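You operate a simulated robot arm through the tools that you are given. There is no shell and no other tool. Be economical: measure what you need, move in short steps, check, and stop when the job is done.

You are at the controls of a simulated robot arm. One attempt, no reset.

JOB
Shut down the middle cooling loop and take both its tube ends off.
Fine: pump off and blue dial to OFF first; stand the blue and red ends on the steel base. Set down upright: middle blue tube end, middle red tube end.
Where things are to end (x, y in the base frame): middle blue tube end within 60 mm of [990, -90]; middle red tube end within 60 mm of [1070, -70].
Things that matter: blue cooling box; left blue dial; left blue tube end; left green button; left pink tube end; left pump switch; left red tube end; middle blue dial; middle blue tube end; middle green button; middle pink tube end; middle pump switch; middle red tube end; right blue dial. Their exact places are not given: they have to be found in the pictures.

It is judged by the outcome, as a careful person would: the job done as asked, and still so three seconds after it is handed in. It fails if anything else is knocked over, pushed out of place, dropped, spilled or broken.

ROBOT AND FRAMES
A 7-joint arm with a two-finger parallel gripper on a trunk, on a base that drives. Base frame: it is fixed to the floor where the robot stands at the start and does not move with it; the origin is under the middle of the robot, x ahead of it, y to its left, z up. Units: mm, degrees, N and s.
With the tool pointing down near the work surface it reaches from about 340 to 860 mm from the robot's upright axis, wherever it stands. Its first joint turns from -166.0 to 166.0 degrees. Places, roughly: blue cooling box [1700, -2100, 600]; left blue dial [400, 800, 600]; left green button [400, 700, 600]; left pump switch [300, 900, 600]; middle blue dial [700, -100, 600]; middle blue tube end (3x3x5 cm) [1100, -200, 900]; middle green button [700, -200, 600]; middle pump switch [600, 0, 600]; middle red tube end (3x3x5 cm) [1200, -100, 900]; right blue dial [1000, -1000, 600]; right blue tube end (3x3x5 cm) [1400, -1100, 900]; right green button [1000, -1100, 600]; right pink tube end (3x3x5 cm) [1300, -800, 900]; right pump switch [1000, -900, 600]; right red tube end (3x3x5 cm) [1500, -1100, 900]; top of the middle steel base [1000, 0, 800]. Payload 3.43 kg.
The TCP is the grasp point between the finger pads, 34 mm short of the fingertips. In the tool frame z runs along the fingers and y along their closing line. Largest opening 128 mm; finger width 24, thickness 12; the body of the gripper, 48 by 130 mm, starts 96 mm behind the TCP.
Orientation is that of the tool frame in the base frame, as a unit quaternion [x, y, z, w]. With the fingers straight down and closing along the base's y, the tool's x points along the base's -x, its y along +y and its z along -z.

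CONTROLS
- The arm moves only by the tool play_rows. Its argument "commands" is a list of rows, each an object of numbers (a shift or turn left out is 0, a gripper value left out holds the last): "x", "y", "z": the shift along the tool's x, y, z in units of 20 mm (1.0 is 20 mm); "ax", "ay", "az": the turn, a rotation vector about the tool's x, y, z in units of 4 degrees (1.0 is 4 degrees). In form: [{"x": .., "y": .., "z": .., "ax": .., "ay": .., "az": ..}, ...]. A call has 1 to 8 rows; each row shifts and turns the commanded pose from where the row before left it, along the tool's axes as they then stand. "jaw" is the finger opening in mm, from 0 to 128, set as the call begins (left out, the last holds). A call with a number of a shift or a turn outside -1 to 1 is refused whole. A row lasts 0.2 s, in which the tool goes at most 50 mm and 8.6 degrees; a call with a longer step from one row to the next is refused whole, and so is a gripper value outside its range. A pose out of reach is approached as far as the arm can. The call stops where the force on the tool passes 50 N (or 10 N more than at its start, if that is more) or the arm is blocked; 0.2 s more then pass. The fingers move at their own pace (about 153 mm/s each) and stop on an object; they squeeze with about 28 N. The grip force told is the motor's: it shows also when the fingers shut on nothing. Time passes only in rows, and 0.2 s behind the last, so rows that do not move let the fingers close. The reply holds the time, the measured pose of the TCP, the force on the tool along the base axes, the opening and the grip force, in the units named above and with some noise, with the torque about the TCP (base axes, N m) and any sound that the robot's microphone picked up.
- Cameras (640 x 400 px; columns grow to the right, rows downward): "scene" is now at [173.1, 20.7, 1544.8]; the picture's right is [0.27, -0.96, 0.00], its down [-0.80, -0.22, -0.56] and it looks along [0.54, 0.15, -0.83] (base axes); focal length 255 px, centre (320, 200). "wrist" rides on the gripper at [76, -11, -160] in the tool frame; the picture's right is [0.15, 0.99, 0.00], its down [-0.88, 0.13, -0.46] and it looks along [-0.45, 0.07, 0.89] (tool axes); focal length 234 px, centre (320, 200).
- grab_frame(camera): a new picture of that camera. It takes no simulated time.
- steer(legs): drives the robot by 1 to 6 legs, each [ahead, turn to the left] in mm and degrees, along the robot's own axes; the way and the turn of a leg run together, so that a leg with both is an arc; at most 1500 mm and 180 degrees a leg. The arm and the cameras ride along, it lands a little off, and it stops where it bumps. It gives what a move gives.
- turn_head(pan, tilt): turns the head with the scene camera to pan (to the left, within 132 degrees either way) and tilt (down, from -29 to 69), counted from straight ahead of the robot. It gives what a move gives.
- measure_at(camera, pixels): for up to 12 pixels [column, row] of the newest picture of that camera ("zoom" is the newest enlarged one), the place [x, y, z] in the base frame of the surface seen there, good to about 2 mm. It takes no simulated time.
- inspect(camera, box): a new picture of the part [left, top, right, bottom] of that camera's present view, enlarged. It takes no simulated time.
- job_done(): hands the job in; it is judged then, once.

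Keep the steps short. Do not move on a guess: measure, check each grasp and each placing, and mend mistakes. In all there are 80 turns and 52 pictures (those below and enlarged ones count). Leave the gripper open and the arm clear of the work at the hand-in unless told otherwise, and finish with a single line.

The tools are called after ">>>" as a command line: name --argument value ..., lists and objects as JSON in quotes. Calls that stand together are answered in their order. play_rows: Moves the arm, as the interface text tells. Its arguments: {"type":"object","properties":{"commands":{"type":"array","items":{"type":"object","properties":{"x":{"type":"number"},"y":{"type":"number"},"z":{"type":"number"},"ax":{"type":"number"},"ay":{"type":"number"},"az":{"type":"number"}}}},"jaw":{"type":"number"}},"required":["commands"]} The other tools are called the same way: steer (legs) drives the base; turn_head (pan, tilt) turns the head that bears the scene camera; grab_frame (camera) takes a picture; measure_at (camera, pixels) gives the place of the surface under pixels of a picture; inspect (camera, box) takes an enlarged picture of a part of a camera's view; job_done () hands the job in.

At the start:

```text
time: 0.0
position: [548.7, 98.3, 1146.0]
tcp_rot: [0.0, 1.0, 0.0, 0.001]
force: [0.2, -0.2, 0.2]
torque: [0.01, 0.0, 0.02]
opening: 128.1
grasp_force: 0.1
robot x, y, heading: [-2.0, -0.3, -0.2]
head pan, tilt: [15.4, 56.1]
```

scene: 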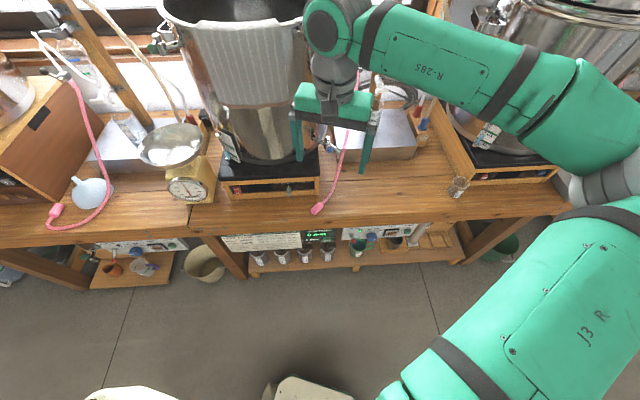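
wrist: 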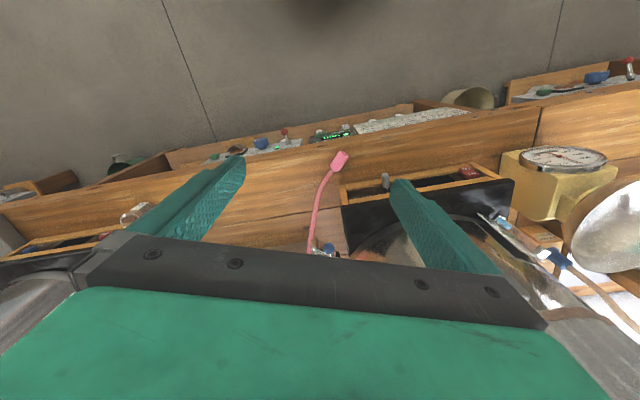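

I see the middle station ahead with a lower shelf holding the control panel. I'll enlarge the panel area and the tube-end area.

>>> inspect --camera "scene" --box '[210, 210, 470, 290]'

>>> inspect --camera "scene" --box '[300, 70, 460, 220]'

```text
2.46 times, centred on (340, 250) of scene
```

zoom: 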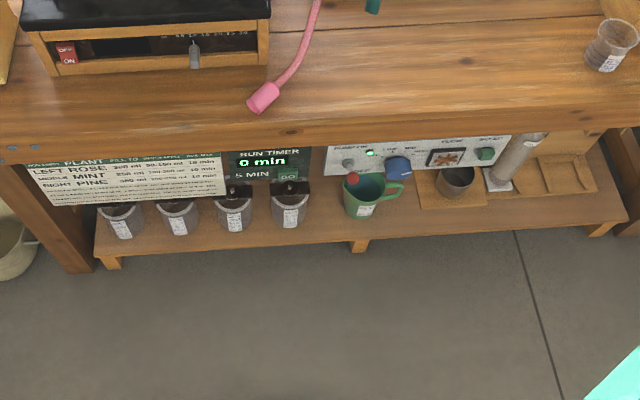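

```text
2.67 times, centred on (380, 145) of scene
```

zoom: 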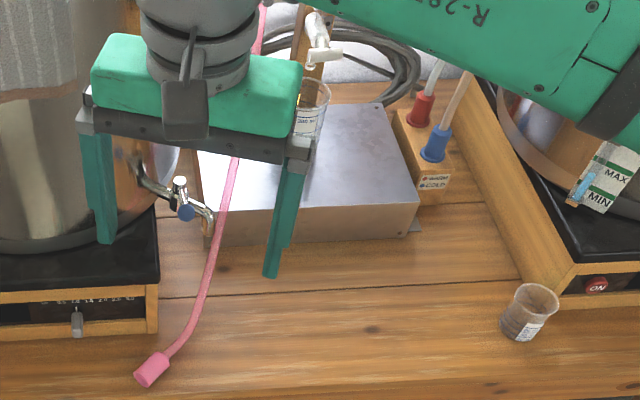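

The tube ends are plugged into a wooden block at zoom 2 (420,105) and (435,140). Now a tighter look at the control panel, and measuring the block.

>>> measure_at --camera "zoom" --pixels '[[421, 105], [434, 145], [433, 183], [405, 145], [300, 180], [380, 150], [300, 220], [415, 225], [215, 240], [530, 290], [460, 270], [320, 100]]'

>>> inspect --camera "scene" --box '[335, 220, 435, 282]'

```text
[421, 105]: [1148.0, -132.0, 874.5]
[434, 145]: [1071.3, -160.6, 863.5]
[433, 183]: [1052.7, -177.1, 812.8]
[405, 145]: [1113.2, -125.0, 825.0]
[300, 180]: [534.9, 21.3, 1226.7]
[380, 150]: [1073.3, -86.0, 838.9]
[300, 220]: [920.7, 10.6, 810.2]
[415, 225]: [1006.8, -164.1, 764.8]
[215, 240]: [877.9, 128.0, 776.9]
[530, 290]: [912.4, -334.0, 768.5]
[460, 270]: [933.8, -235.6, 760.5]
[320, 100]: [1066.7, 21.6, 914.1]
```

```text
6.40 times, centred on (385, 251) of scene
```

zoom: 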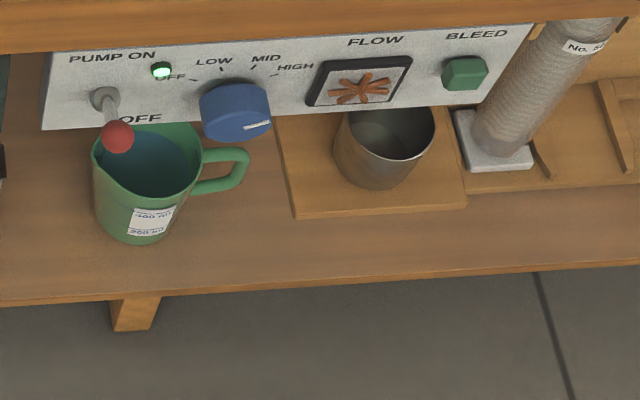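

>>> measure_at --camera "zoom" --pixels '[[104, 98], [117, 137], [140, 118], [162, 70], [235, 105], [265, 126], [222, 68], [465, 75], [180, 112], [480, 100], [140, 215], [300, 250]]'

>>> turn_head --pan -5 --tilt 50

```text
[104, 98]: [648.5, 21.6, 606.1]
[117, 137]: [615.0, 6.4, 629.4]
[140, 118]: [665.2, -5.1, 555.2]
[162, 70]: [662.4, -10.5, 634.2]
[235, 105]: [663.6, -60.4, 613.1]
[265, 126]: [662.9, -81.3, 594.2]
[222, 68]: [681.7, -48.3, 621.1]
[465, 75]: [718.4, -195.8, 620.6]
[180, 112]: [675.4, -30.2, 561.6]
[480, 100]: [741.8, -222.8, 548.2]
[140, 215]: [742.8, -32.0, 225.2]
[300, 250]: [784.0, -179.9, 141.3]
```

```text
time: 0.8
position: [548.7, 97.1, 1146.1]
tcp_rot: [0.0, 1.0, 0.0, -0.001]
force: [-0.3, 0.0, 0.2]
torque: [0.0, 0.0, 0.0]
opening: 128.0
grasp_force: 0.2
robot x, y, heading: [-3.7, 1.9, 0.2]
head pan, tilt: [-5.0, 50.0]
```

>>> grab_frame --camera "scene"

```text
46 pictures are left
```

scene: 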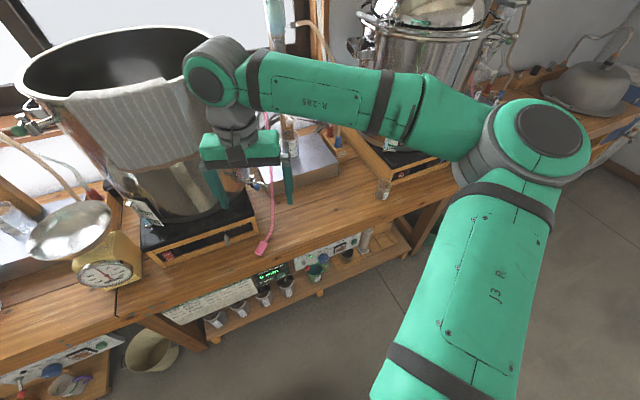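

>>> inspect --camera "scene" --box '[260, 200, 420, 300]'

```text
4.00 times, centred on (340, 250) of scene
```

zoom: 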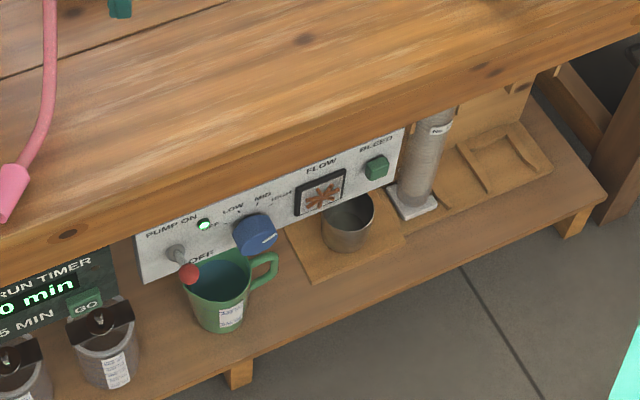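

>>> measure_at --camera "zoom" --pixels '[[190, 273], [176, 253], [256, 232], [270, 240], [376, 168], [145, 230], [145, 200], [300, 120], [300, 150], [205, 225], [140, 270], [380, 155]]'

>>> inspect --camera "scene" --box '[300, 235, 364, 275]'

```text
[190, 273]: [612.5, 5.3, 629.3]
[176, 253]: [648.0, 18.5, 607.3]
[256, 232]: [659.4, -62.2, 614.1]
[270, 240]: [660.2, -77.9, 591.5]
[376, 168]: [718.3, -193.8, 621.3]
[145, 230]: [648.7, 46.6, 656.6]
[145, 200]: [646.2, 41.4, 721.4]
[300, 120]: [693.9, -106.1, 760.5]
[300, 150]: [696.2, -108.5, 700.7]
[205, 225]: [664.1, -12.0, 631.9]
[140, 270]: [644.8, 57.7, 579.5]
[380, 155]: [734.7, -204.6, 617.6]
```

```text
10.00 times, centred on (332, 255) of scene
```

zoom: 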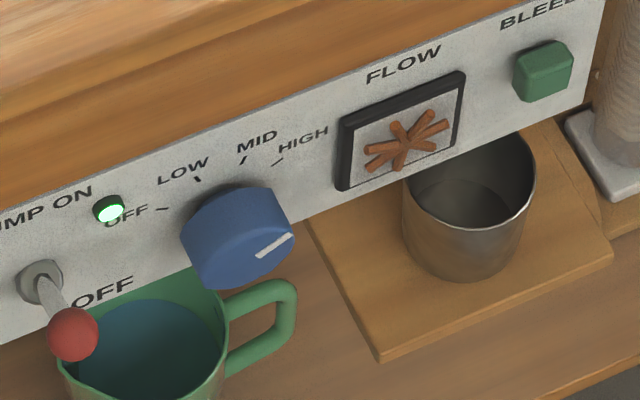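

>>> measure_at --camera "zoom" --pixels '[[163, 209], [197, 179], [243, 159], [278, 162], [257, 255], [291, 238], [192, 240], [215, 285], [270, 200], [290, 215], [240, 190], [230, 240]]'

```text
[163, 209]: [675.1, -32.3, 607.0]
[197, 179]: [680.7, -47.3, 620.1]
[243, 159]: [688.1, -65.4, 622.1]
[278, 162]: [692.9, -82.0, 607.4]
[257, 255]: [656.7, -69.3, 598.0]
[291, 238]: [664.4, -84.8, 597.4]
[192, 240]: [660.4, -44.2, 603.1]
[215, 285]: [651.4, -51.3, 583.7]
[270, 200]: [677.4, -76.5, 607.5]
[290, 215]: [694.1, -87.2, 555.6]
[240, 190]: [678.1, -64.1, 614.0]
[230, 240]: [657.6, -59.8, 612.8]
```

Reading: the pump lever is up (LED lit, ON), ball near (615,6,625). The dial is centred near (676,-66,592) and set to HIGH. The panel normal is yawed about 19°. I'll back off to leave wrist room, then tilt the tool forward.

>>> steer --legs '[[-220, 0]]'

>>> play_rows --commands '[{"x": -0.7, "ay": -1}, {"x": -0.7, "ay": -1}, {"x": -0.7, "ay": -1}, {"x": -0.7, "ay": -1}, {"x": -0.7, "ay": -1}, {"x": -0.7, "ay": -1}, {"x": -0.7, "ay": -1}, {"x": -0.7, "ay": -1}]' --jaw 0

>>> play_rows --commands '[{"ay": -1}, {"ay": -1}, {"ay": -1}, {"ay": -1}, {"ay": -1}, {"ay": -1}, {"ay": -1}, {"ay": -1}]'

>>> play_rows --commands '[{"ay": -1}, {"ay": -1}, {"ay": -1}, {"ay": -1}, {"ay": -1}, {"ay": -1}, {"ay": -0.5}, {}]'

```text
time: 2.5
position: [328.9, 101.3, 1147.1]
tcp_rot: [-0.003, 1.0, 0.0, 0.0]
force: [-0.8, -1.3, 0.5]
torque: [0.01, 0.01, 0.0]
opening: 127.8
grasp_force: 0.1
robot x, y, heading: [-223.5, 0.0, 0.2]
head pan, tilt: [-5.0, 50.0]
```

```text
time: 4.3
position: [436.5, 101.9, 1171.6]
tcp_rot: [-0.003, 0.961, 0.001, 0.276]
force: [-0.2, -0.4, -0.3]
torque: [0.0, -0.02, 0.0]
opening: 0.0
grasp_force: 27.3
robot x, y, heading: [-221.5, 4.0, 0.5]
head pan, tilt: [-5.0, 50.0]
```

```text
time: 6.1
position: [434.3, 103.3, 1172.6]
tcp_rot: [-0.003, 0.848, 0.002, 0.531]
force: [0.2, -0.4, 0.5]
torque: [0.01, 0.01, 0.03]
opening: 0.0
grasp_force: 28.2
robot x, y, heading: [-218.7, 1.4, 0.4]
head pan, tilt: [-5.0, 50.0]
```

```text
time: 7.9
position: [425.4, 99.3, 1165.2]
tcp_rot: [0.009, 0.774, 0.007, 0.633]
force: [0.2, -0.2, -0.1]
torque: [0.0, 0.03, 0.03]
opening: 0.2
grasp_force: 28.0
out of reach, approached as far as the arm can: row 4, 5, 6, 7
robot x, y, heading: [-217.9, -3.1, 0.4]
head pan, tilt: [-5.0, 50.0]
```

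The full tilt isn't reachable this high; I'll lower (tool +x) and see if the tilt completes.

>>> play_rows --commands '[{"x": 1, "z": 0.4}, {"x": 1, "z": 0.4}, {"x": 1, "z": 0.4}, {"x": 1, "z": 0.4}, {"x": 1, "z": 0.4}, {"x": 1}, {"x": 1}, {"x": 1}]'

>>> play_rows --commands '[{"x": 1}, {"x": 1}, {"x": 1}, {"x": 1}, {"x": 1}, {"x": 1}, {"x": 1}, {"x": 1}]'

```text
time: 9.7
position: [424.6, 101.5, 1164.3]
tcp_rot: [0.007, 0.775, 0.006, 0.632]
force: [0.4, -0.1, -0.6]
torque: [0.01, 0.0, -0.02]
opening: 0.1
grasp_force: 28.2
out of reach, approached as far as the arm can: row 1, 2, 3, 4, 5, 6, 7, 8
robot x, y, heading: [-221.4, -3.7, 0.3]
head pan, tilt: [-5.0, 50.0]
```

```text
time: 11.5
position: [424.0, 100.8, 1163.8]
tcp_rot: [0.006, 0.774, 0.007, 0.633]
force: [0.0, -0.3, 0.0]
torque: [-0.01, 0.0, 0.04]
opening: 0.2
grasp_force: 28.0
out of reach, approached as far as the arm can: row 1, 2, 3, 4, 5, 6, 7, 8
robot x, y, heading: [-222.3, 5.1, 0.3]
head pan, tilt: [-5.0, 50.0]
```

>>> play_rows --commands '[{"ay": 1}, {"ay": 1}, {"ay": 1}, {"ay": 1}, {"ay": 1}, {"ay": 1}]'

>>> grab_frame --camera "scene"

```text
time: 12.9
position: [424.7, 104.1, 1164.1]
tcp_rot: [0.0, 0.888, 0.011, 0.459]
force: [0.1, -0.4, -0.3]
torque: [0.01, -0.01, -0.03]
opening: 0.3
grasp_force: 27.8
robot x, y, heading: [-220.2, 3.9, 0.5]
head pan, tilt: [-5.0, 50.0]
```

```text
43 pictures are left
```

scene: 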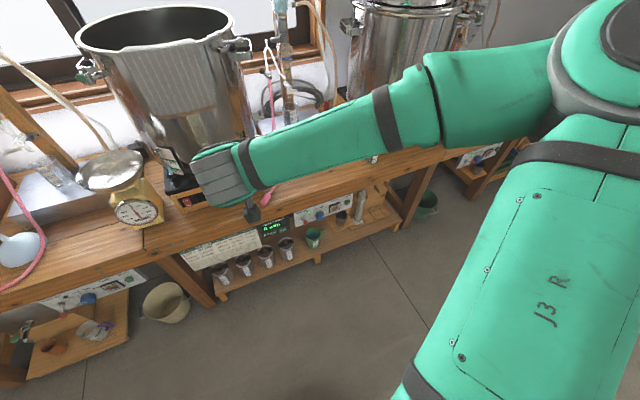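

The tilt is now 55° and controllable. I'll lower in this attitude, staying in front of the table, then try tilting further.

>>> play_rows --commands '[{"x": 1, "z": 0.71}, {"x": 1, "z": 0.71}, {"x": 1, "z": 0.71}, {"x": 1, "z": 0.71}, {"x": 1, "z": 0.71}, {"x": 1, "z": 0.71}, {"x": 1, "z": 0.71}, {"x": 1, "z": 0.71}]'

>>> play_rows --commands '[{"x": 1, "z": 0.71}, {"x": 1, "z": 0.71}, {"x": 1, "z": 0.71}, {"x": 1, "z": 0.71}, {"x": 1, "z": 0.71}, {"x": 1, "z": 0.71}, {"x": 1, "z": 0.71}, {"x": 1, "z": 0.71}]'

>>> play_rows --commands '[{"ay": -1}, {"ay": -1}, {"ay": -1}, {"ay": -1}, {"ay": -1}, {"ay": -1}, {"ay": -1}, {"ay": -1}]'

```text
time: 14.7
position: [433.3, 100.5, 983.4]
tcp_rot: [-0.003, 0.881, -0.002, 0.473]
force: [0.5, -0.2, 0.4]
torque: [-0.01, 0.02, 0.0]
opening: 0.0
grasp_force: 27.7
robot x, y, heading: [-217.1, -3.0, 0.4]
head pan, tilt: [-5.0, 50.0]
```

```text
time: 16.5
position: [446.9, 147.7, 824.3]
tcp_rot: [0.0, 0.883, -0.007, 0.469]
force: [-0.3, 0.1, -0.1]
torque: [-0.01, 0.01, 0.01]
opening: 0.1
grasp_force: 28.1
out of reach, approached as far as the arm can: row 4, 5, 6, 7, 8
robot x, y, heading: [-219.8, 2.0, 0.2]
head pan, tilt: [-5.0, 50.0]
```

```text
time: 18.3
position: [431.5, 296.9, 932.4]
tcp_rot: [0.004, 0.72, -0.007, 0.694]
force: [-0.5, -0.6, -0.1]
torque: [-0.01, -0.02, -0.01]
opening: 0.2
grasp_force: 28.1
out of reach, approached as far as the arm can: row 1, 2, 3, 4, 5, 6, 7, 8
robot x, y, heading: [-218.9, -0.1, 0.4]
head pan, tilt: [-5.0, 50.0]
```

The horizontal tool needs more stand-off. I'll back up and then extend.

>>> steer --legs '[[-160, 0]]'

>>> play_rows --commands '[{"z": 1, "y": -0.5}, {"z": 1, "y": -0.5}, {"z": 1, "y": -0.5}, {"z": 1, "y": -0.5}, {"z": 1, "y": -0.5}, {"z": 1, "y": -0.5}, {"z": 1, "y": -0.5}, {"z": 1, "y": -0.5}]'

>>> play_rows --commands '[{"x": 1, "y": -0.5}, {"x": 1, "y": -0.5}, {"x": 1, "y": -0.5}, {"x": 1, "y": -0.5}, {"x": 1, "y": -0.5}, {"x": 1, "y": -0.5}, {"x": 1, "y": -0.5}, {"x": 1, "y": -0.5}]'

```text
time: 19.7
position: [303.9, 296.7, 933.2]
tcp_rot: [0.001, 0.721, -0.005, 0.693]
force: [-0.5, 0.4, 0.7]
torque: [-0.04, 0.01, 0.0]
opening: 0.0
grasp_force: 28.3
robot x, y, heading: [-348.0, 1.3, 0.3]
head pan, tilt: [-5.0, 50.0]
stopped in leg 1: the robot was blocked; the commanded pose is now the measured one
```

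```text
time: 21.5
position: [439.6, 289.3, 986.9]
tcp_rot: [0.006, 0.724, -0.01, 0.69]
force: [0.7, 0.7, -0.1]
torque: [0.0, -0.02, 0.0]
opening: 0.0
grasp_force: 27.8
out of reach, approached as far as the arm can: row 1, 2, 3, 4, 5, 6, 7, 8
robot x, y, heading: [-341.4, -1.2, 0.3]
head pan, tilt: [-5.0, 50.0]
```

```text
time: 23.3
position: [397.2, 323.6, 917.2]
tcp_rot: [0.009, 0.725, -0.012, 0.689]
force: [-0.6, 0.1, -0.5]
torque: [-0.03, 0.0, 0.0]
opening: 0.0
grasp_force: 28.0
out of reach, approached as far as the arm can: row 1, 2, 3, 4, 5, 6, 7, 8
robot x, y, heading: [-351.7, -3.1, 0.5]
head pan, tilt: [-5.0, 50.0]
```

Blocked behind at x≈-350, so no more backing. I'll test reach by yawing the tool (pointing right of radial) while staying clear.

>>> play_rows --commands '[{"ax": 1}, {"ax": 1}, {"ax": 1}, {"ax": 1}, {"ax": 1}, {"ax": 1}]'

>>> play_rows --commands '[{"x": 1}, {"x": 1}, {"x": 1}, {"x": 1}, {"x": 1}, {"x": 1}]'

>>> grab_frame --camera "scene"

```text
time: 24.7
position: [398.4, 325.0, 918.7]
tcp_rot: [0.146, 0.704, -0.155, 0.677]
force: [0.3, 0.4, -1.0]
torque: [0.02, 0.01, -0.01]
opening: 0.0
grasp_force: 27.9
robot x, y, heading: [-345.1, 0.9, 0.4]
head pan, tilt: [-5.0, 50.0]
```

```text
time: 26.1
position: [392.1, 324.3, 799.8]
tcp_rot: [0.146, 0.704, -0.155, 0.678]
force: [0.4, -0.2, -0.2]
torque: [0.0, -0.03, 0.04]
opening: 0.0
grasp_force: 28.1
robot x, y, heading: [-343.9, -1.3, 0.1]
head pan, tilt: [-5.0, 50.0]
```

```text
42 pictures are left
```

scene: 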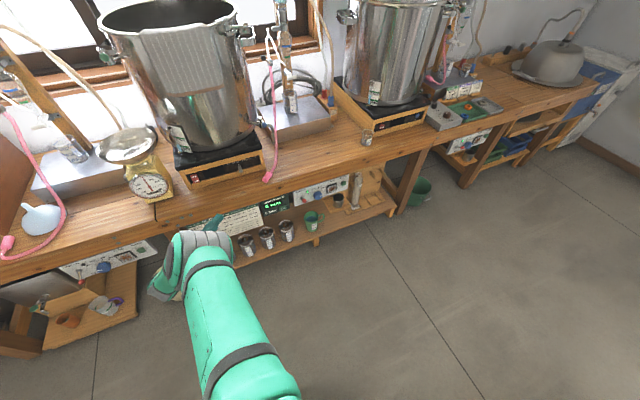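

Now it moves freely. I'll descend further and test the yaw range at the working height.

>>> play_rows --commands '[{"x": 1}, {"x": 1}, {"x": 1}, {"x": 1}, {"x": 1}, {"x": 1}, {"x": 1}, {"x": 1}]'

>>> play_rows --commands '[{"ax": -1}, {"ax": -1}, {"ax": -1}, {"ax": -1}, {"ax": -1}, {"ax": -1}, {"ax": -1}, {"ax": -1}]'

>>> play_rows --commands '[{"y": -1}, {"y": -1}, {"y": -1}, {"y": -1}, {"y": -1}, {"y": -1}, {"y": -1}, {"y": -1}]'

```text
time: 27.9
position: [382.0, 304.0, 668.4]
tcp_rot: [0.146, 0.705, -0.155, 0.677]
force: [-0.1, 1.0, -0.5]
torque: [-0.04, -0.01, 0.0]
opening: 0.0
grasp_force: 27.9
out of reach, approached as far as the arm can: row 6, 7, 8
robot x, y, heading: [-344.4, 2.5, 0.5]
head pan, tilt: [-5.0, 50.0]
```

```text
time: 29.7
position: [382.0, 323.0, 663.8]
tcp_rot: [0.056, 0.72, -0.061, 0.69]
force: [0.5, 0.3, -0.6]
torque: [0.02, 0.0, -0.02]
opening: 0.0
grasp_force: 28.1
out of reach, approached as far as the arm can: row 4, 5, 6, 7, 8
robot x, y, heading: [-346.9, -0.3, 0.3]
head pan, tilt: [-5.0, 50.0]
```

```text
time: 31.5
position: [385.7, 296.7, 617.9]
tcp_rot: [0.057, 0.72, -0.062, 0.689]
force: [-0.8, -0.4, 0.2]
torque: [0.0, 0.0, 0.0]
opening: 0.0
grasp_force: 27.7
out of reach, approached as far as the arm can: row 1, 2, 3, 4, 5, 6, 7, 8
robot x, y, heading: [-345.7, -2.4, 0.5]
head pan, tilt: [-5.0, 50.0]
```

>>> play_rows --commands '[{"ax": 1}, {"ax": 1}, {"ax": 1}, {"ax": 1}, {"ax": 1}, {"ax": 1}, {"ax": 1}, {"ax": 1}]'

>>> play_rows --commands '[{"x": 0.5, "y": 1}, {"x": 0.5, "y": 1}, {"x": 0.5, "y": 1}, {"x": 0.5, "y": 1}, {"y": 1}, {"y": 1}, {"y": 1}, {"y": 1}]'

```text
time: 33.3
position: [353.4, 222.2, 666.8]
tcp_rot: [0.245, 0.674, -0.258, 0.648]
force: [-0.5, 0.7, 0.5]
torque: [-0.02, 0.03, -0.03]
opening: 0.0
grasp_force: 28.0
out of reach, approached as far as the arm can: row 2, 3, 4, 5, 6, 7, 8
robot x, y, heading: [-343.1, 0.6, 0.4]
head pan, tilt: [-5.0, 50.0]
```

```text
time: 35.1
position: [380.5, 231.5, 693.2]
tcp_rot: [0.244, 0.675, -0.257, 0.647]
force: [0.1, 0.6, -0.6]
torque: [-0.01, -0.02, 0.02]
opening: 0.1
grasp_force: 27.6
out of reach, approached as far as the arm can: row 1, 2, 3, 4, 5, 6, 7, 8
robot x, y, heading: [-346.5, -0.5, 0.1]
head pan, tilt: [-5.0, 50.0]
```

I suspect the roll joint is at its limit; testing roll about the tool's z.

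>>> play_rows --commands '[{"az": 1}, {"az": 1}, {"az": 1}, {"az": 1}, {"az": 1}, {"az": 1}, {"az": 1}, {"az": 1}]'

>>> play_rows --commands '[{"az": 1}, {"az": 1}, {"az": 1}, {"az": 1}, {"az": 1}, {"az": 1}, {"az": 1}, {"az": 1}]'

>>> grab_frame --camera "scene"

```text
time: 36.9
position: [380.5, 232.9, 692.6]
tcp_rot: [0.421, 0.581, -0.069, 0.693]
force: [0.0, -0.3, -0.1]
torque: [0.03, 0.02, 0.0]
opening: 0.0
grasp_force: 28.0
robot x, y, heading: [-344.0, -0.6, 0.1]
head pan, tilt: [-5.0, 50.0]
```

```text
time: 38.7
position: [380.7, 230.7, 692.6]
tcp_rot: [0.565, 0.443, 0.125, 0.685]
force: [0.1, 0.5, -0.3]
torque: [-0.01, -0.03, 0.01]
opening: 0.0
grasp_force: 27.9
robot x, y, heading: [-341.1, 0.0, 0.3]
head pan, tilt: [-5.0, 50.0]
```

```text
41 pictures are left
```

scene: 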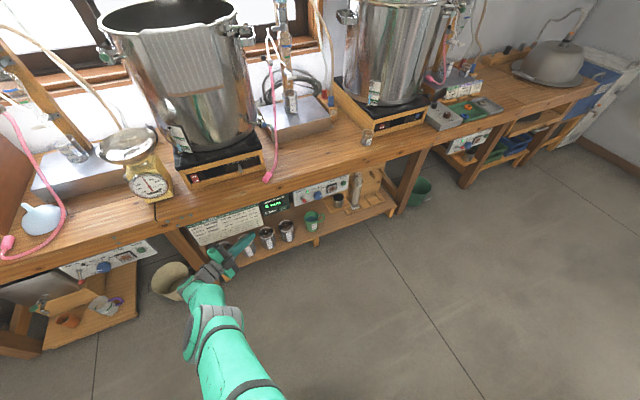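

Roll was the limit. Now I'll yaw the tool to face the panel (heading +19°).

>>> play_rows --commands '[{"ax": -0.487, "ay": 1}, {"ax": -0.487, "ay": 1}, {"ax": -0.487, "ay": 1}, {"ax": -0.487, "ay": 1}, {"ax": -0.487, "ay": 1}, {"ax": -0.487, "ay": 1}, {"ax": -0.487, "ay": 1}]'

>>> play_rows --commands '[{"ax": -0.487, "ay": 1}, {"ax": -0.487, "ay": 1}, {"ax": -0.487, "ay": 1}, {"ax": -0.487, "ay": 1}, {"ax": -0.487, "ay": 1}, {"ax": -0.487, "ay": 1}, {"ax": -0.24, "ay": 0.5}]'

```text
time: 40.3
position: [379.9, 232.1, 692.4]
tcp_rot: [0.468, 0.551, 0.266, 0.637]
force: [0.3, -0.7, 0.3]
torque: [0.0, 0.0, 0.0]
opening: 0.0
grasp_force: 27.8
out of reach, approached as far as the arm can: row 7
robot x, y, heading: [-345.4, -1.4, 0.4]
head pan, tilt: [-5.0, 50.0]
```

```text
time: 41.9
position: [379.2, 232.5, 692.7]
tcp_rot: [0.469, 0.55, 0.267, 0.637]
force: [-0.1, -0.2, 0.6]
torque: [0.01, 0.02, -0.01]
opening: 0.0
grasp_force: 28.3
out of reach, approached as far as the arm can: row 1, 2, 3, 4, 5, 6
robot x, y, heading: [-343.3, -1.0, 0.4]
head pan, tilt: [-5.0, 50.0]
```

>>> play_rows --commands '[{"az": 1}, {"az": 1}, {"az": 1}, {"az": 1}, {"az": 1}, {"az": 1}, {"az": 1}, {"az": 1}]'

>>> play_rows --commands '[{"ax": 0.03, "ay": 1}, {"ax": 0.03, "ay": 1}, {"ax": 0.03, "ay": 1}, {"ax": 0.03, "ay": 1}, {"ax": 0.03, "ay": 1}, {"ax": 0.03, "ay": 1}, {"ax": 0.03, "ay": 1}, {"ax": 0.03, "ay": 1}]'

```text
time: 43.7
position: [382.5, 252.7, 695.4]
tcp_rot: [0.597, 0.411, 0.439, 0.531]
force: [-0.3, -0.1, 0.2]
torque: [-0.01, 0.02, 0.0]
opening: 0.2
grasp_force: 27.7
out of reach, approached as far as the arm can: row 1, 2
robot x, y, heading: [-344.8, -1.7, 0.2]
head pan, tilt: [-5.0, 50.0]
```

```text
time: 45.5
position: [381.0, 251.7, 694.8]
tcp_rot: [0.596, 0.411, 0.44, 0.531]
force: [0.5, -0.3, 0.1]
torque: [0.01, 0.01, 0.04]
opening: 0.0
grasp_force: 27.8
out of reach, approached as far as the arm can: row 1, 2, 3, 4, 5, 6, 7, 8
robot x, y, heading: [-343.8, 1.2, 0.4]
head pan, tilt: [-5.0, 50.0]
```

The arm can only face forward when the tool points ~40° right of radial, so the base should stand to the right of the panel. I'll check the floor to the right before driving.

>>> turn_head --pan -85 --tilt 30

>>> grab_frame --camera "scene"

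```text
time: 47.0
position: [380.2, 251.5, 695.9]
tcp_rot: [0.596, 0.411, 0.44, 0.531]
force: [-1.2, -0.6, -0.5]
torque: [0.0, -0.01, -0.01]
opening: 0.2
grasp_force: 27.6
robot x, y, heading: [-344.0, 2.6, 0.2]
head pan, tilt: [-85.0, 30.0]
```

```text
40 pictures are left
```

scene: 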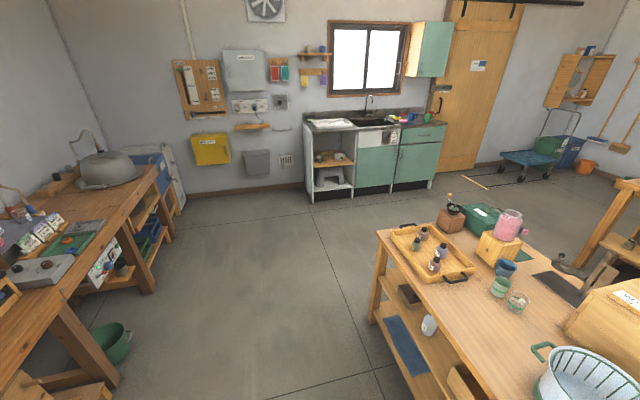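

A work table sits behind me. I'll measure its edges.

>>> measure_at --camera "scene" --pixels '[[379, 234], [378, 325], [430, 295], [490, 352], [515, 395], [110, 345], [440, 395], [90, 380], [320, 240], [20, 340]]'

```text
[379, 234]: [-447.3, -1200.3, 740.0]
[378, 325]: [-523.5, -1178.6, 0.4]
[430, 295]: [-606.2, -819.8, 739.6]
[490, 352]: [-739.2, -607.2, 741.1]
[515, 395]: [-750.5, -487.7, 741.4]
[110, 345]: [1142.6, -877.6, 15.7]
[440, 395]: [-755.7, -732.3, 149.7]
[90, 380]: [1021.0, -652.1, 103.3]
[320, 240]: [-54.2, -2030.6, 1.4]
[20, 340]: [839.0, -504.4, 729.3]
```

The aisle is clear in between. I'll drive round to stand right of the panel, turning where the arm's swing stays off both tables.

>>> steer --legs '[[60, 0], [0, -76.4], [895, 0], [0, 115.4]]'

>>> turn_head --pan 20 --tilt 35

>>> grab_frame --camera "scene"

```text
time: 58.6
position: [678.7, -1021.1, 695.4]
tcp_rot: [0.686, 0.232, 0.279, 0.631]
force: [-0.1, 0.0, 0.7]
torque: [0.05, 0.02, -0.01]
opening: 0.1
grasp_force: 28.2
robot x, y, heading: [-73.0, -856.6, -36.8]
head pan, tilt: [-85.0, 30.0]
stopped in leg 4: the robot was blocked; the commanded pose is now the measured one
```

```text
time: 60.5
position: [679.8, -1020.8, 695.4]
tcp_rot: [0.685, 0.233, 0.279, 0.632]
force: [-0.3, -0.9, 0.0]
torque: [0.01, -0.03, -0.06]
opening: 0.1
grasp_force: 27.9
robot x, y, heading: [-76.2, -858.3, -37.0]
head pan, tilt: [20.0, 35.0]
```

```text
39 pictures are left
```

scene: 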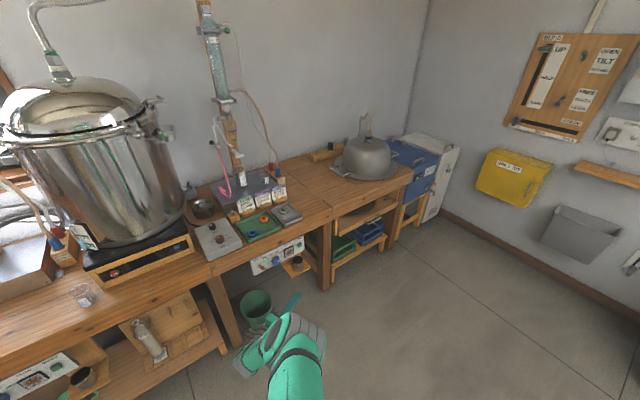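

Turning was blocked at heading -37°. I need to see what is touching: measuring near the gripper.

>>> measure_at --camera "scene" --pixels '[[295, 298], [255, 300], [225, 310], [215, 265], [320, 225], [325, 285], [250, 370], [285, 265], [180, 280], [270, 345], [225, 350], [100, 330]]'

>>> turn_head --pan -130 --tilt 55

>>> grab_frame --camera "scene"

```text
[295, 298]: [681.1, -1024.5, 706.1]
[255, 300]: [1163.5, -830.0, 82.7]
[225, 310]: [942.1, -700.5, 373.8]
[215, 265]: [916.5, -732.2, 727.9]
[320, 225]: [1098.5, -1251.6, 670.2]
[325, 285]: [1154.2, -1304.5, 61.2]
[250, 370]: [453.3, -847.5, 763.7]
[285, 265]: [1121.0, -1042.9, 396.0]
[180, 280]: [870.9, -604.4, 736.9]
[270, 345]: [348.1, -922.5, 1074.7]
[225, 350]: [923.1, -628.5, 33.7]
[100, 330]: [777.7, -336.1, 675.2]
```

```text
time: 62.8
position: [679.1, -1021.4, 695.6]
tcp_rot: [0.685, 0.232, 0.28, 0.631]
force: [-0.6, 0.1, 0.9]
torque: [0.0, -0.03, 0.02]
opening: 0.0
grasp_force: 28.4
robot x, y, heading: [-73.0, -857.3, -36.9]
head pan, tilt: [-130.0, 55.0]
```

```text
38 pictures are left
```

scene: 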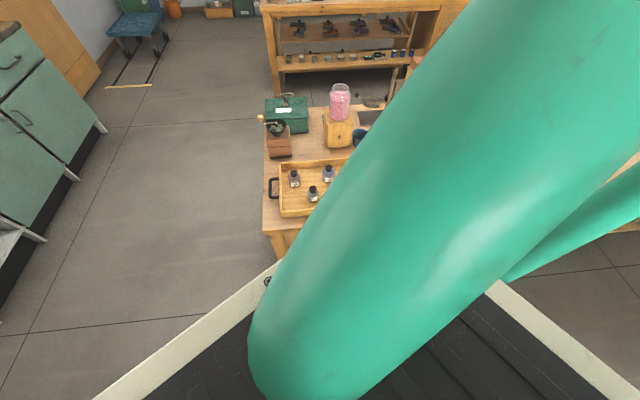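

>>> measure_at --camera "scene" --pixels '[[282, 266], [275, 245], [265, 225], [110, 392], [500, 290], [620, 375], [330, 200], [520, 270], [600, 190], [265, 160], [285, 250], [270, 290]]'

```text
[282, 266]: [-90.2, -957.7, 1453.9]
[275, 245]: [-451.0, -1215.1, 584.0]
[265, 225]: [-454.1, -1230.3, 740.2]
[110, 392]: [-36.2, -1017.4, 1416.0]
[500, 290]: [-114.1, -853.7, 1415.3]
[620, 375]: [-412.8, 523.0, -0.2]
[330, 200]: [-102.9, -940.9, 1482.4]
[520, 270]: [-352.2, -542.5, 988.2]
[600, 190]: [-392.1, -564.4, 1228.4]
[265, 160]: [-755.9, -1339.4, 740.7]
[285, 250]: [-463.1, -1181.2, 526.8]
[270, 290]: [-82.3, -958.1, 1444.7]
```

The gripper is clear; it's the rear side that meets the back table. I'll pull the arm in to shrink its swing, then move to mid-aisle and turn.

>>> play_rows --commands '[{"z": -1}, {"z": -1}, {"z": -1}, {"z": -1}, {"z": -1}, {"z": -1}, {"z": -1}, {"z": -1}]'

```text
time: 64.6
position: [570.1, -904.9, 704.5]
tcp_rot: [0.685, 0.233, 0.279, 0.631]
force: [0.7, 0.0, 1.2]
torque: [-0.01, 0.03, 0.03]
opening: 0.0
grasp_force: 28.3
robot x, y, heading: [-71.6, -856.7, -36.9]
head pan, tilt: [-130.0, 55.0]
```

>>> steer --legs '[[290, 0], [0, 123], [428, 0], [0, -56.6]]'

>>> turn_head --pan 30 --tilt 45

>>> grab_frame --camera "scene"

```text
time: 77.4
position: [513.9, -40.7, 704.0]
tcp_rot: [0.453, 0.564, 0.574, 0.383]
force: [-0.3, 1.1, -1.0]
torque: [0.01, 0.02, -0.03]
opening: 0.0
grasp_force: 28.5
robot x, y, heading: [201.6, -603.2, 28.1]
head pan, tilt: [-130.0, 55.0]
```

```text
time: 79.9
position: [514.4, -40.0, 703.4]
tcp_rot: [0.453, 0.564, 0.574, 0.383]
force: [-0.2, -0.4, 0.8]
torque: [-0.01, 0.01, 0.01]
opening: 0.0
grasp_force: 27.9
robot x, y, heading: [196.0, -599.0, 28.0]
head pan, tilt: [30.0, 45.0]
```

```text
37 pictures are left
```

scene: 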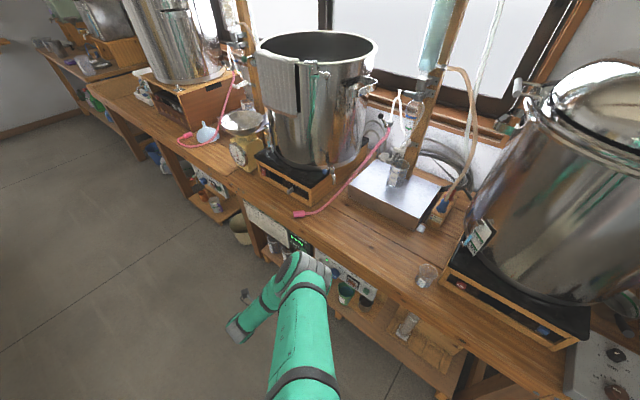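

The tool now faces the panel, x left, y up. Next I advance 95 mm and shift 14 mm left with shut fingers above the red lever ball, then check.

>>> play_rows --commands '[{"z": 0.8, "x": 0.12}, {"z": 0.8, "x": 0.12}, {"z": 0.8, "x": 0.12}, {"z": 0.8, "x": 0.12}, {"z": 0.8, "x": 0.12}, {"z": 0.8, "x": 0.12}, {"y": -1}, {"y": -0.7}]'

>>> inspect --camera "scene" --box '[270, 230, 390, 305]'

>>> grab_frame --camera "wrist"

```text
time: 81.7
position: [599.5, 3.7, 668.2]
tcp_rot: [0.453, 0.564, 0.574, 0.383]
force: [0.4, -0.1, -0.4]
torque: [0.02, 0.02, 0.01]
opening: 0.0
grasp_force: 28.2
robot x, y, heading: [200.6, -602.1, 27.8]
head pan, tilt: [30.0, 45.0]
```

```text
5.33 times, centred on (330, 268) of scene
```

zoom: 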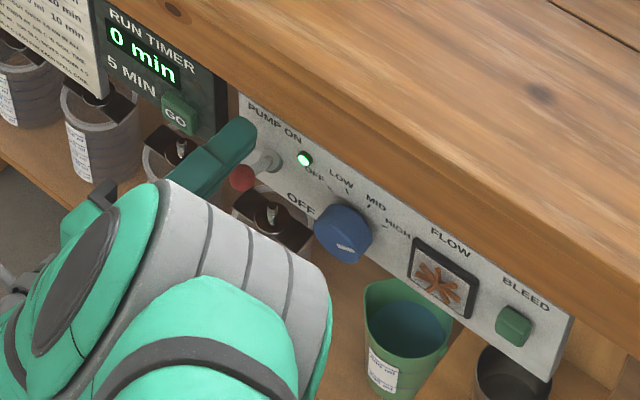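

```text
35 pictures are left
```

wrist: 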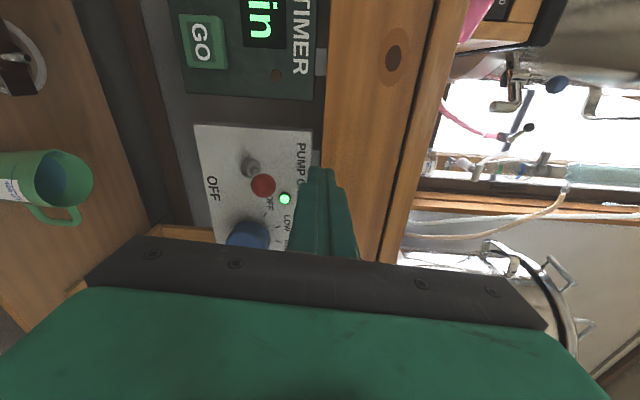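

>>> measure_at --camera "wrist" --pixels '[[263, 186], [268, 186], [250, 166], [320, 175], [318, 200], [272, 180]]'

>>> measure_at --camera "zoom" --pixels '[[242, 176], [340, 225], [345, 246], [250, 130], [245, 165]]'

```text
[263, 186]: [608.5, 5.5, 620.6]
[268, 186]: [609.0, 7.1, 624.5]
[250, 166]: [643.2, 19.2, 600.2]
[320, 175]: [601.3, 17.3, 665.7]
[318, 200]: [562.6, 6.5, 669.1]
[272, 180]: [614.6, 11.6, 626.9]
```

```text
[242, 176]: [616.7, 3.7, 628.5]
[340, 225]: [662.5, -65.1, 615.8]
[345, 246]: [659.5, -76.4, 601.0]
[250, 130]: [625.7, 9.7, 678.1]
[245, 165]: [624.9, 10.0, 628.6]
```

The ball centre is about (617,8,620), straight under the fingers. I'll push straight down.

>>> play_rows --commands '[{"y": -0.8}, {"y": -0.7}, {"y": -0.5}, {"y": -0.5}, {"y": -0.5}]'

>>> grab_frame --camera "wrist"

```text
time: 82.9
position: [595.3, 10.7, 606.1]
tcp_rot: [0.453, 0.564, 0.575, 0.382]
force: [-0.8, 0.1, 0.2]
torque: [-0.04, 0.02, 0.03]
opening: 0.1
grasp_force: 27.1
robot x, y, heading: [198.1, -604.7, 27.9]
head pan, tilt: [30.0, 45.0]
heard: click
```

```text
34 pictures are left
```

wrist: 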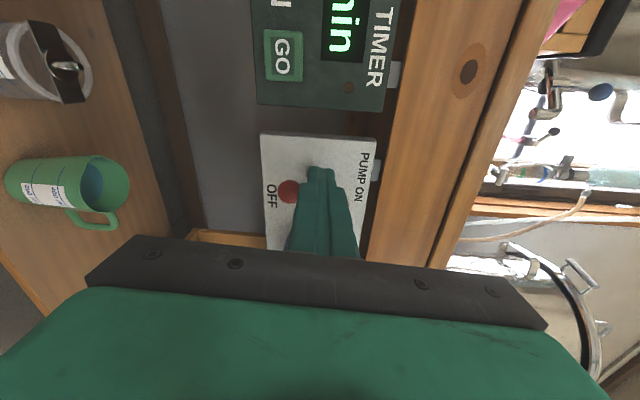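

A click was heard and the ball is at OFF. I'll back out, shift right to the dial axis, and check the LED.

>>> play_rows --commands '[{"z": -1}, {"z": -1}, {"z": -1}, {"z": -0.5, "x": -0.6}, {"x": -1}, {"x": -1}, {"x": -1}, {"x": -1, "y": -0.5}]' --jaw 75

>>> grab_frame --camera "wrist"

```text
time: 83.3
position: [590.5, 12.6, 626.4]
tcp_rot: [0.451, 0.548, 0.589, 0.387]
force: [-1.4, 10.6, 29.7]
torque: [0.49, -0.7, 0.32]
opening: 58.6
grasp_force: 0.1
robot x, y, heading: [197.5, -603.2, 28.0]
head pan, tilt: [30.0, 45.0]
stopped in row 2: the force on the tool passed its limit at 61 N (the readings are from after the stop); the commanded pose is now the measured one
```

```text
33 pictures are left
```

wrist: 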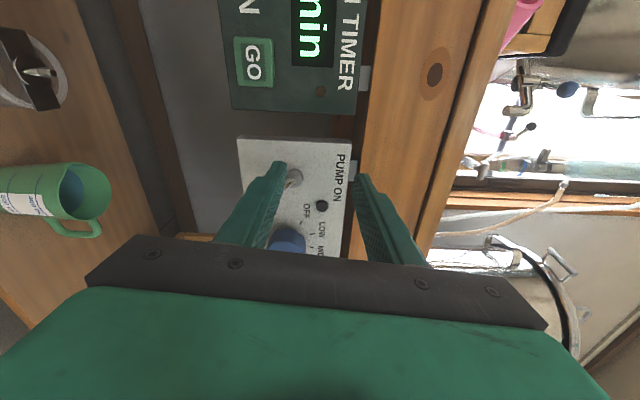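

My opening of the jaw pressed the lower finger on the lever (already at OFF; LED is dark now). I'll close the jaw a bit to unload it and withdraw straight.

>>> play_rows --commands '[{}, {}, {"z": -0.8}, {"z": -0.8}, {"z": -0.8}, {"z": -0.8}]' --jaw 20

>>> grab_frame --camera "wrist"

```text
time: 84.7
position: [528.1, -12.0, 622.1]
tcp_rot: [0.452, 0.552, 0.583, 0.389]
force: [-0.1, 0.3, -0.2]
torque: [-0.04, 0.02, 0.06]
opening: 20.2
grasp_force: 0.1
robot x, y, heading: [195.1, -604.2, 27.9]
head pan, tilt: [30.0, 45.0]
```

```text
32 pictures are left
```

wrist: 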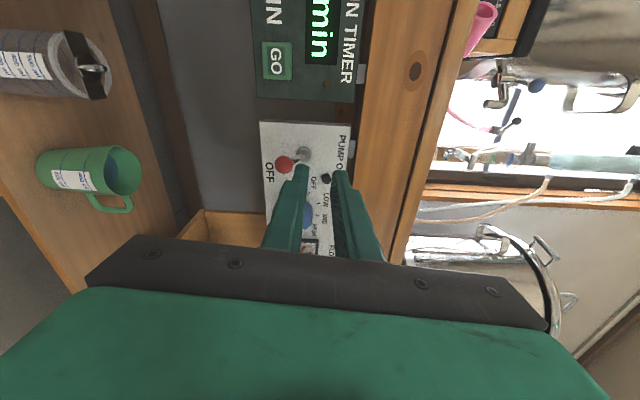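

Pump is OFF. Now shift to the dial axis and roll the wrist +60° ready for the turn.

>>> play_rows --commands '[{"x": -0.9}, {"x": -0.9}, {"x": -0.9}, {"x": -0.9}, {"x": -0.95, "y": -0.9}, {"az": 1}, {"az": 1}, {"az": 1}]' --jaw 75

>>> play_rows --commands '[{"az": 1}, {"az": 1}, {"az": 1}, {"az": 1}, {"az": 1}, {"az": 1}, {"az": 1}, {"az": 1}]'

>>> grab_frame --camera "wrist"

```text
time: 86.5
position: [551.5, -91.7, 594.3]
tcp_rot: [0.509, 0.501, 0.619, 0.326]
force: [-0.6, 0.1, -0.5]
torque: [0.0, 0.0, 0.01]
opening: 74.9
grasp_force: 0.1
out of reach, approached as far as the arm can: row 5
robot x, y, heading: [196.9, -603.9, 27.8]
head pan, tilt: [30.0, 45.0]
```

```text
time: 88.3
position: [551.9, -92.5, 593.2]
tcp_rot: [0.628, 0.34, 0.685, 0.144]
force: [-0.3, 0.1, 0.0]
torque: [0.02, 0.03, 0.01]
opening: 75.0
grasp_force: 0.0
robot x, y, heading: [199.4, -602.0, 27.9]
head pan, tilt: [30.0, 45.0]
```

```text
31 pictures are left
```

wrist: 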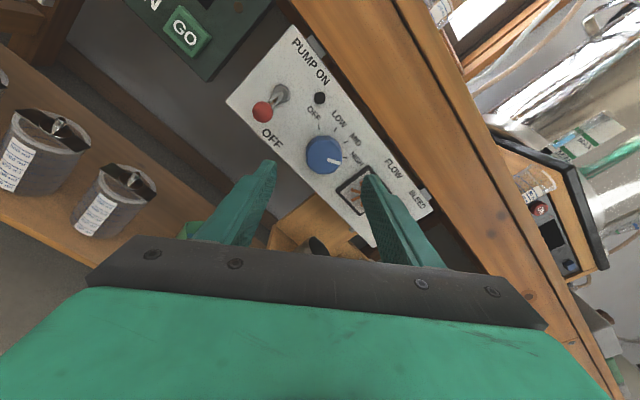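

>>> inspect --camera "wrist" --box '[280, 100, 376, 220]'

```text
3.33 times, centred on (328, 160) of wrist
```

zoom: 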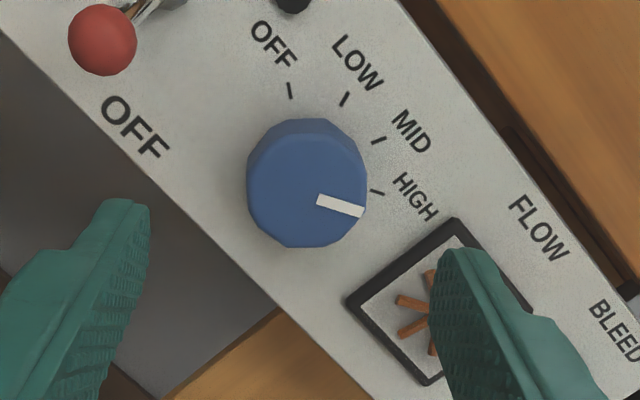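

>>> measure_at --camera "zoom" --pixels '[[305, 195], [262, 170], [350, 235], [300, 240], [330, 145], [360, 205], [290, 110], [377, 191], [250, 260], [450, 260]]'

```text
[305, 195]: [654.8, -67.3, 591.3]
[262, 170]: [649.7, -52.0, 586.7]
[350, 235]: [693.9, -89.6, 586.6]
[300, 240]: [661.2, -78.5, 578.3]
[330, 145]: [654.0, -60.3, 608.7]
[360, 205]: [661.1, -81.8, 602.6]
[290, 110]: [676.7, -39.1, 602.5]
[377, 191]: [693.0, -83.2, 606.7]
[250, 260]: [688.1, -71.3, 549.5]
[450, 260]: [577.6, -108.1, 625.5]
```

Pointer is at HIGH; the knob's face centre is (656,-68,592), about 38 mm across. I advance 90 mm with the jaw at 62 and shift 7 mm right.

>>> play_rows --commands '[{"x": -0.11, "y": 0.13, "z": 0.5}, {"x": -0.11, "y": 0.13, "z": 0.5}, {"z": 0.9}, {"z": 0.9}, {"z": 0.9}, {"z": 0.7}]' --jaw 62

>>> grab_frame --camera "wrist"

```text
time: 89.8
position: [616.3, -54.4, 580.3]
tcp_rot: [0.626, 0.344, 0.685, 0.142]
force: [-7.5, -2.5, 2.2]
torque: [0.06, -0.33, -0.16]
opening: 63.1
grasp_force: 1.6
out of reach, approached as far as the arm can: row 1, 2, 3, 4, 5
robot x, y, heading: [203.0, -599.5, 27.9]
head pan, tilt: [30.0, 45.0]
stopped in row 6: the force on the tool passed its limit at 58 N (the readings are from after the stop); the commanded pose is now the measured one
```

```text
29 pictures are left
```

wrist: 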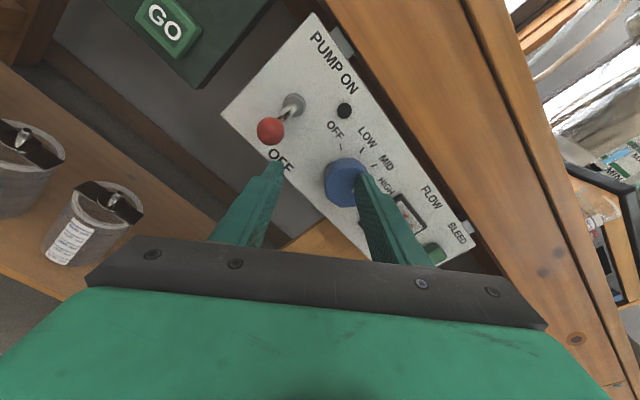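

The arm is at full stretch here (it sagged sideways and touched the knob). I'll withdraw and bring the base 100 mm closer.

>>> play_rows --commands '[{"z": -1}, {"z": -1}, {"z": -1}, {"z": -1}, {"z": -1}, {"z": -1}, {"z": -1}]'

>>> steer --legs '[[100, 0]]'

>>> grab_frame --camera "wrist"

```text
time: 91.4
position: [483.7, -95.2, 584.0]
tcp_rot: [0.626, 0.344, 0.685, 0.143]
force: [0.4, -0.6, 0.5]
torque: [0.0, 0.01, 0.03]
opening: 61.8
grasp_force: 0.3
robot x, y, heading: [197.0, -602.4, 27.7]
head pan, tilt: [30.0, 45.0]
```

```text
time: 92.6
position: [573.2, -46.0, 584.2]
tcp_rot: [0.626, 0.344, 0.685, 0.144]
force: [-0.1, 0.9, -1.5]
torque: [0.0, 0.0, -0.01]
opening: 61.6
grasp_force: 0.1
robot x, y, heading: [285.7, -556.8, 28.1]
head pan, tilt: [30.0, 45.0]
```

```text
28 pictures are left
```

wrist: 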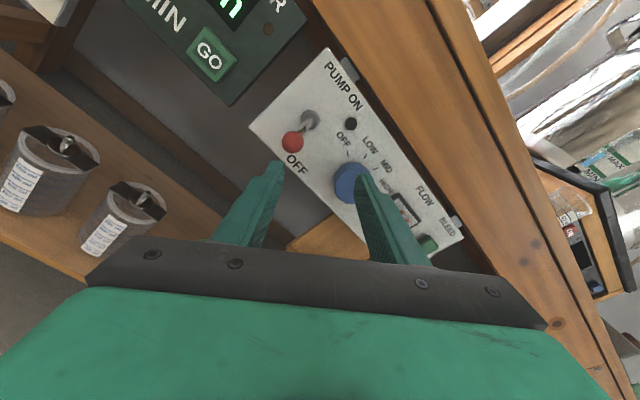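

>>> play_rows --commands '[{"x": -0.4, "y": 0.7}, {"x": -0.4, "y": 0.7}, {"x": -0.35, "y": 0.63}, {}]'

>>> inspect --camera "wrist" --box '[220, 90, 420, 240]'

```text
time: 93.6
position: [585.7, -89.8, 593.0]
tcp_rot: [0.626, 0.345, 0.685, 0.142]
force: [0.1, -0.5, 0.2]
torque: [-0.01, -0.02, -0.01]
opening: 62.2
grasp_force: 0.1
robot x, y, heading: [291.0, -554.9, 28.1]
head pan, tilt: [30.0, 45.0]
```

```text
2.67 times, centred on (320, 165) of wrist
```

zoom: 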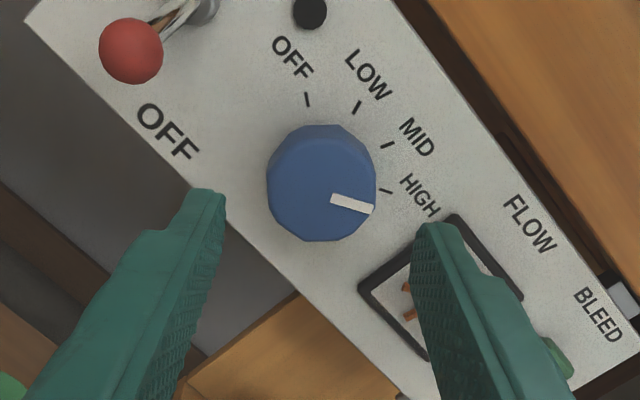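

Centred. Advance 55 mm.

>>> play_rows --commands '[{"z": 0.7}, {"z": 0.7}, {"z": 0.7}, {"z": 0.65}, {}]'

>>> play_rows --commands '[{}, {}]' --jaw 20

>>> grab_frame --camera "wrist"

```text
time: 94.7
position: [619.3, -61.2, 585.9]
tcp_rot: [0.627, 0.346, 0.683, 0.144]
force: [-6.3, -3.4, 1.4]
torque: [0.06, -0.24, -0.16]
opening: 63.0
grasp_force: 1.3
out of reach, approached as far as the arm can: row 1, 2, 3, 4
robot x, y, heading: [290.2, -554.6, 28.0]
head pan, tilt: [30.0, 45.0]
stopped in row 5: the force on the tool passed its limit at 54 N (the readings are from after the stop); the commanded pose is now the measured one
```

```text
time: 95.3
position: [618.8, -60.0, 585.7]
tcp_rot: [0.628, 0.346, 0.682, 0.144]
force: [-15.2, -10.3, 1.8]
torque: [0.15, -0.31, -0.23]
opening: 22.8
grasp_force: 1.8
robot x, y, heading: [291.4, -553.7, 28.0]
head pan, tilt: [30.0, 45.0]
```

```text
26 pictures are left
```

wrist: 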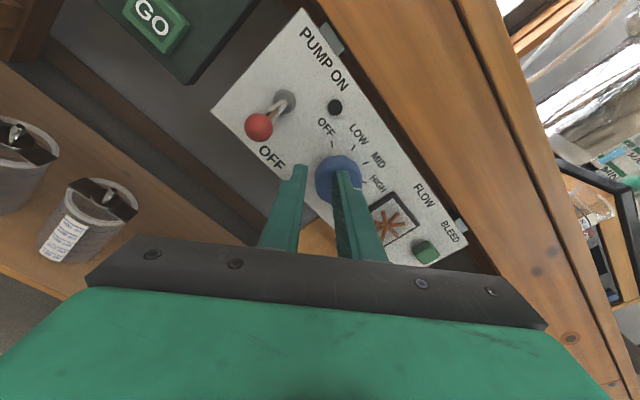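

The limit is the tool's angle to the arm's radial: the base must stand further right. I'll release, withdraw, and re-park: turn left away from the bench, reverse, and turn back.

>>> play_rows --commands '[{}, {"z": -1}, {"z": -1}, {"z": -1}, {"z": -1}, {"z": -1}]' --jaw 62

>>> steer --legs '[[0, 101], [-127, 0], [0, -101]]'

>>> grab_frame --camera "wrist"

```text
time: 96.7
position: [522.7, -90.6, 589.3]
tcp_rot: [0.627, 0.345, 0.683, 0.145]
force: [0.4, -0.1, -0.1]
torque: [0.01, -0.05, -0.01]
opening: 62.0
grasp_force: 0.0
robot x, y, heading: [286.2, -553.8, 28.1]
head pan, tilt: [30.0, 45.0]
```

```text
time: 107.7
position: [614.3, -197.5, 588.5]
tcp_rot: [0.63, 0.339, 0.681, 0.152]
force: [0.9, -0.7, -1.0]
torque: [-0.02, 0.0, -0.01]
opening: 62.0
grasp_force: 0.1
robot x, y, heading: [371.6, -660.8, 27.0]
head pan, tilt: [30.0, 45.0]
```

```text
25 pictures are left
```

wrist: 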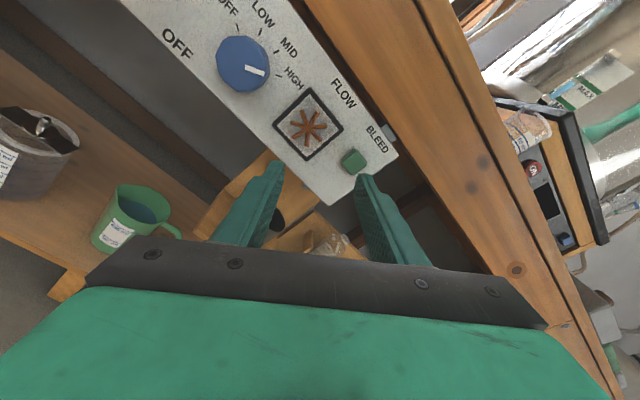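

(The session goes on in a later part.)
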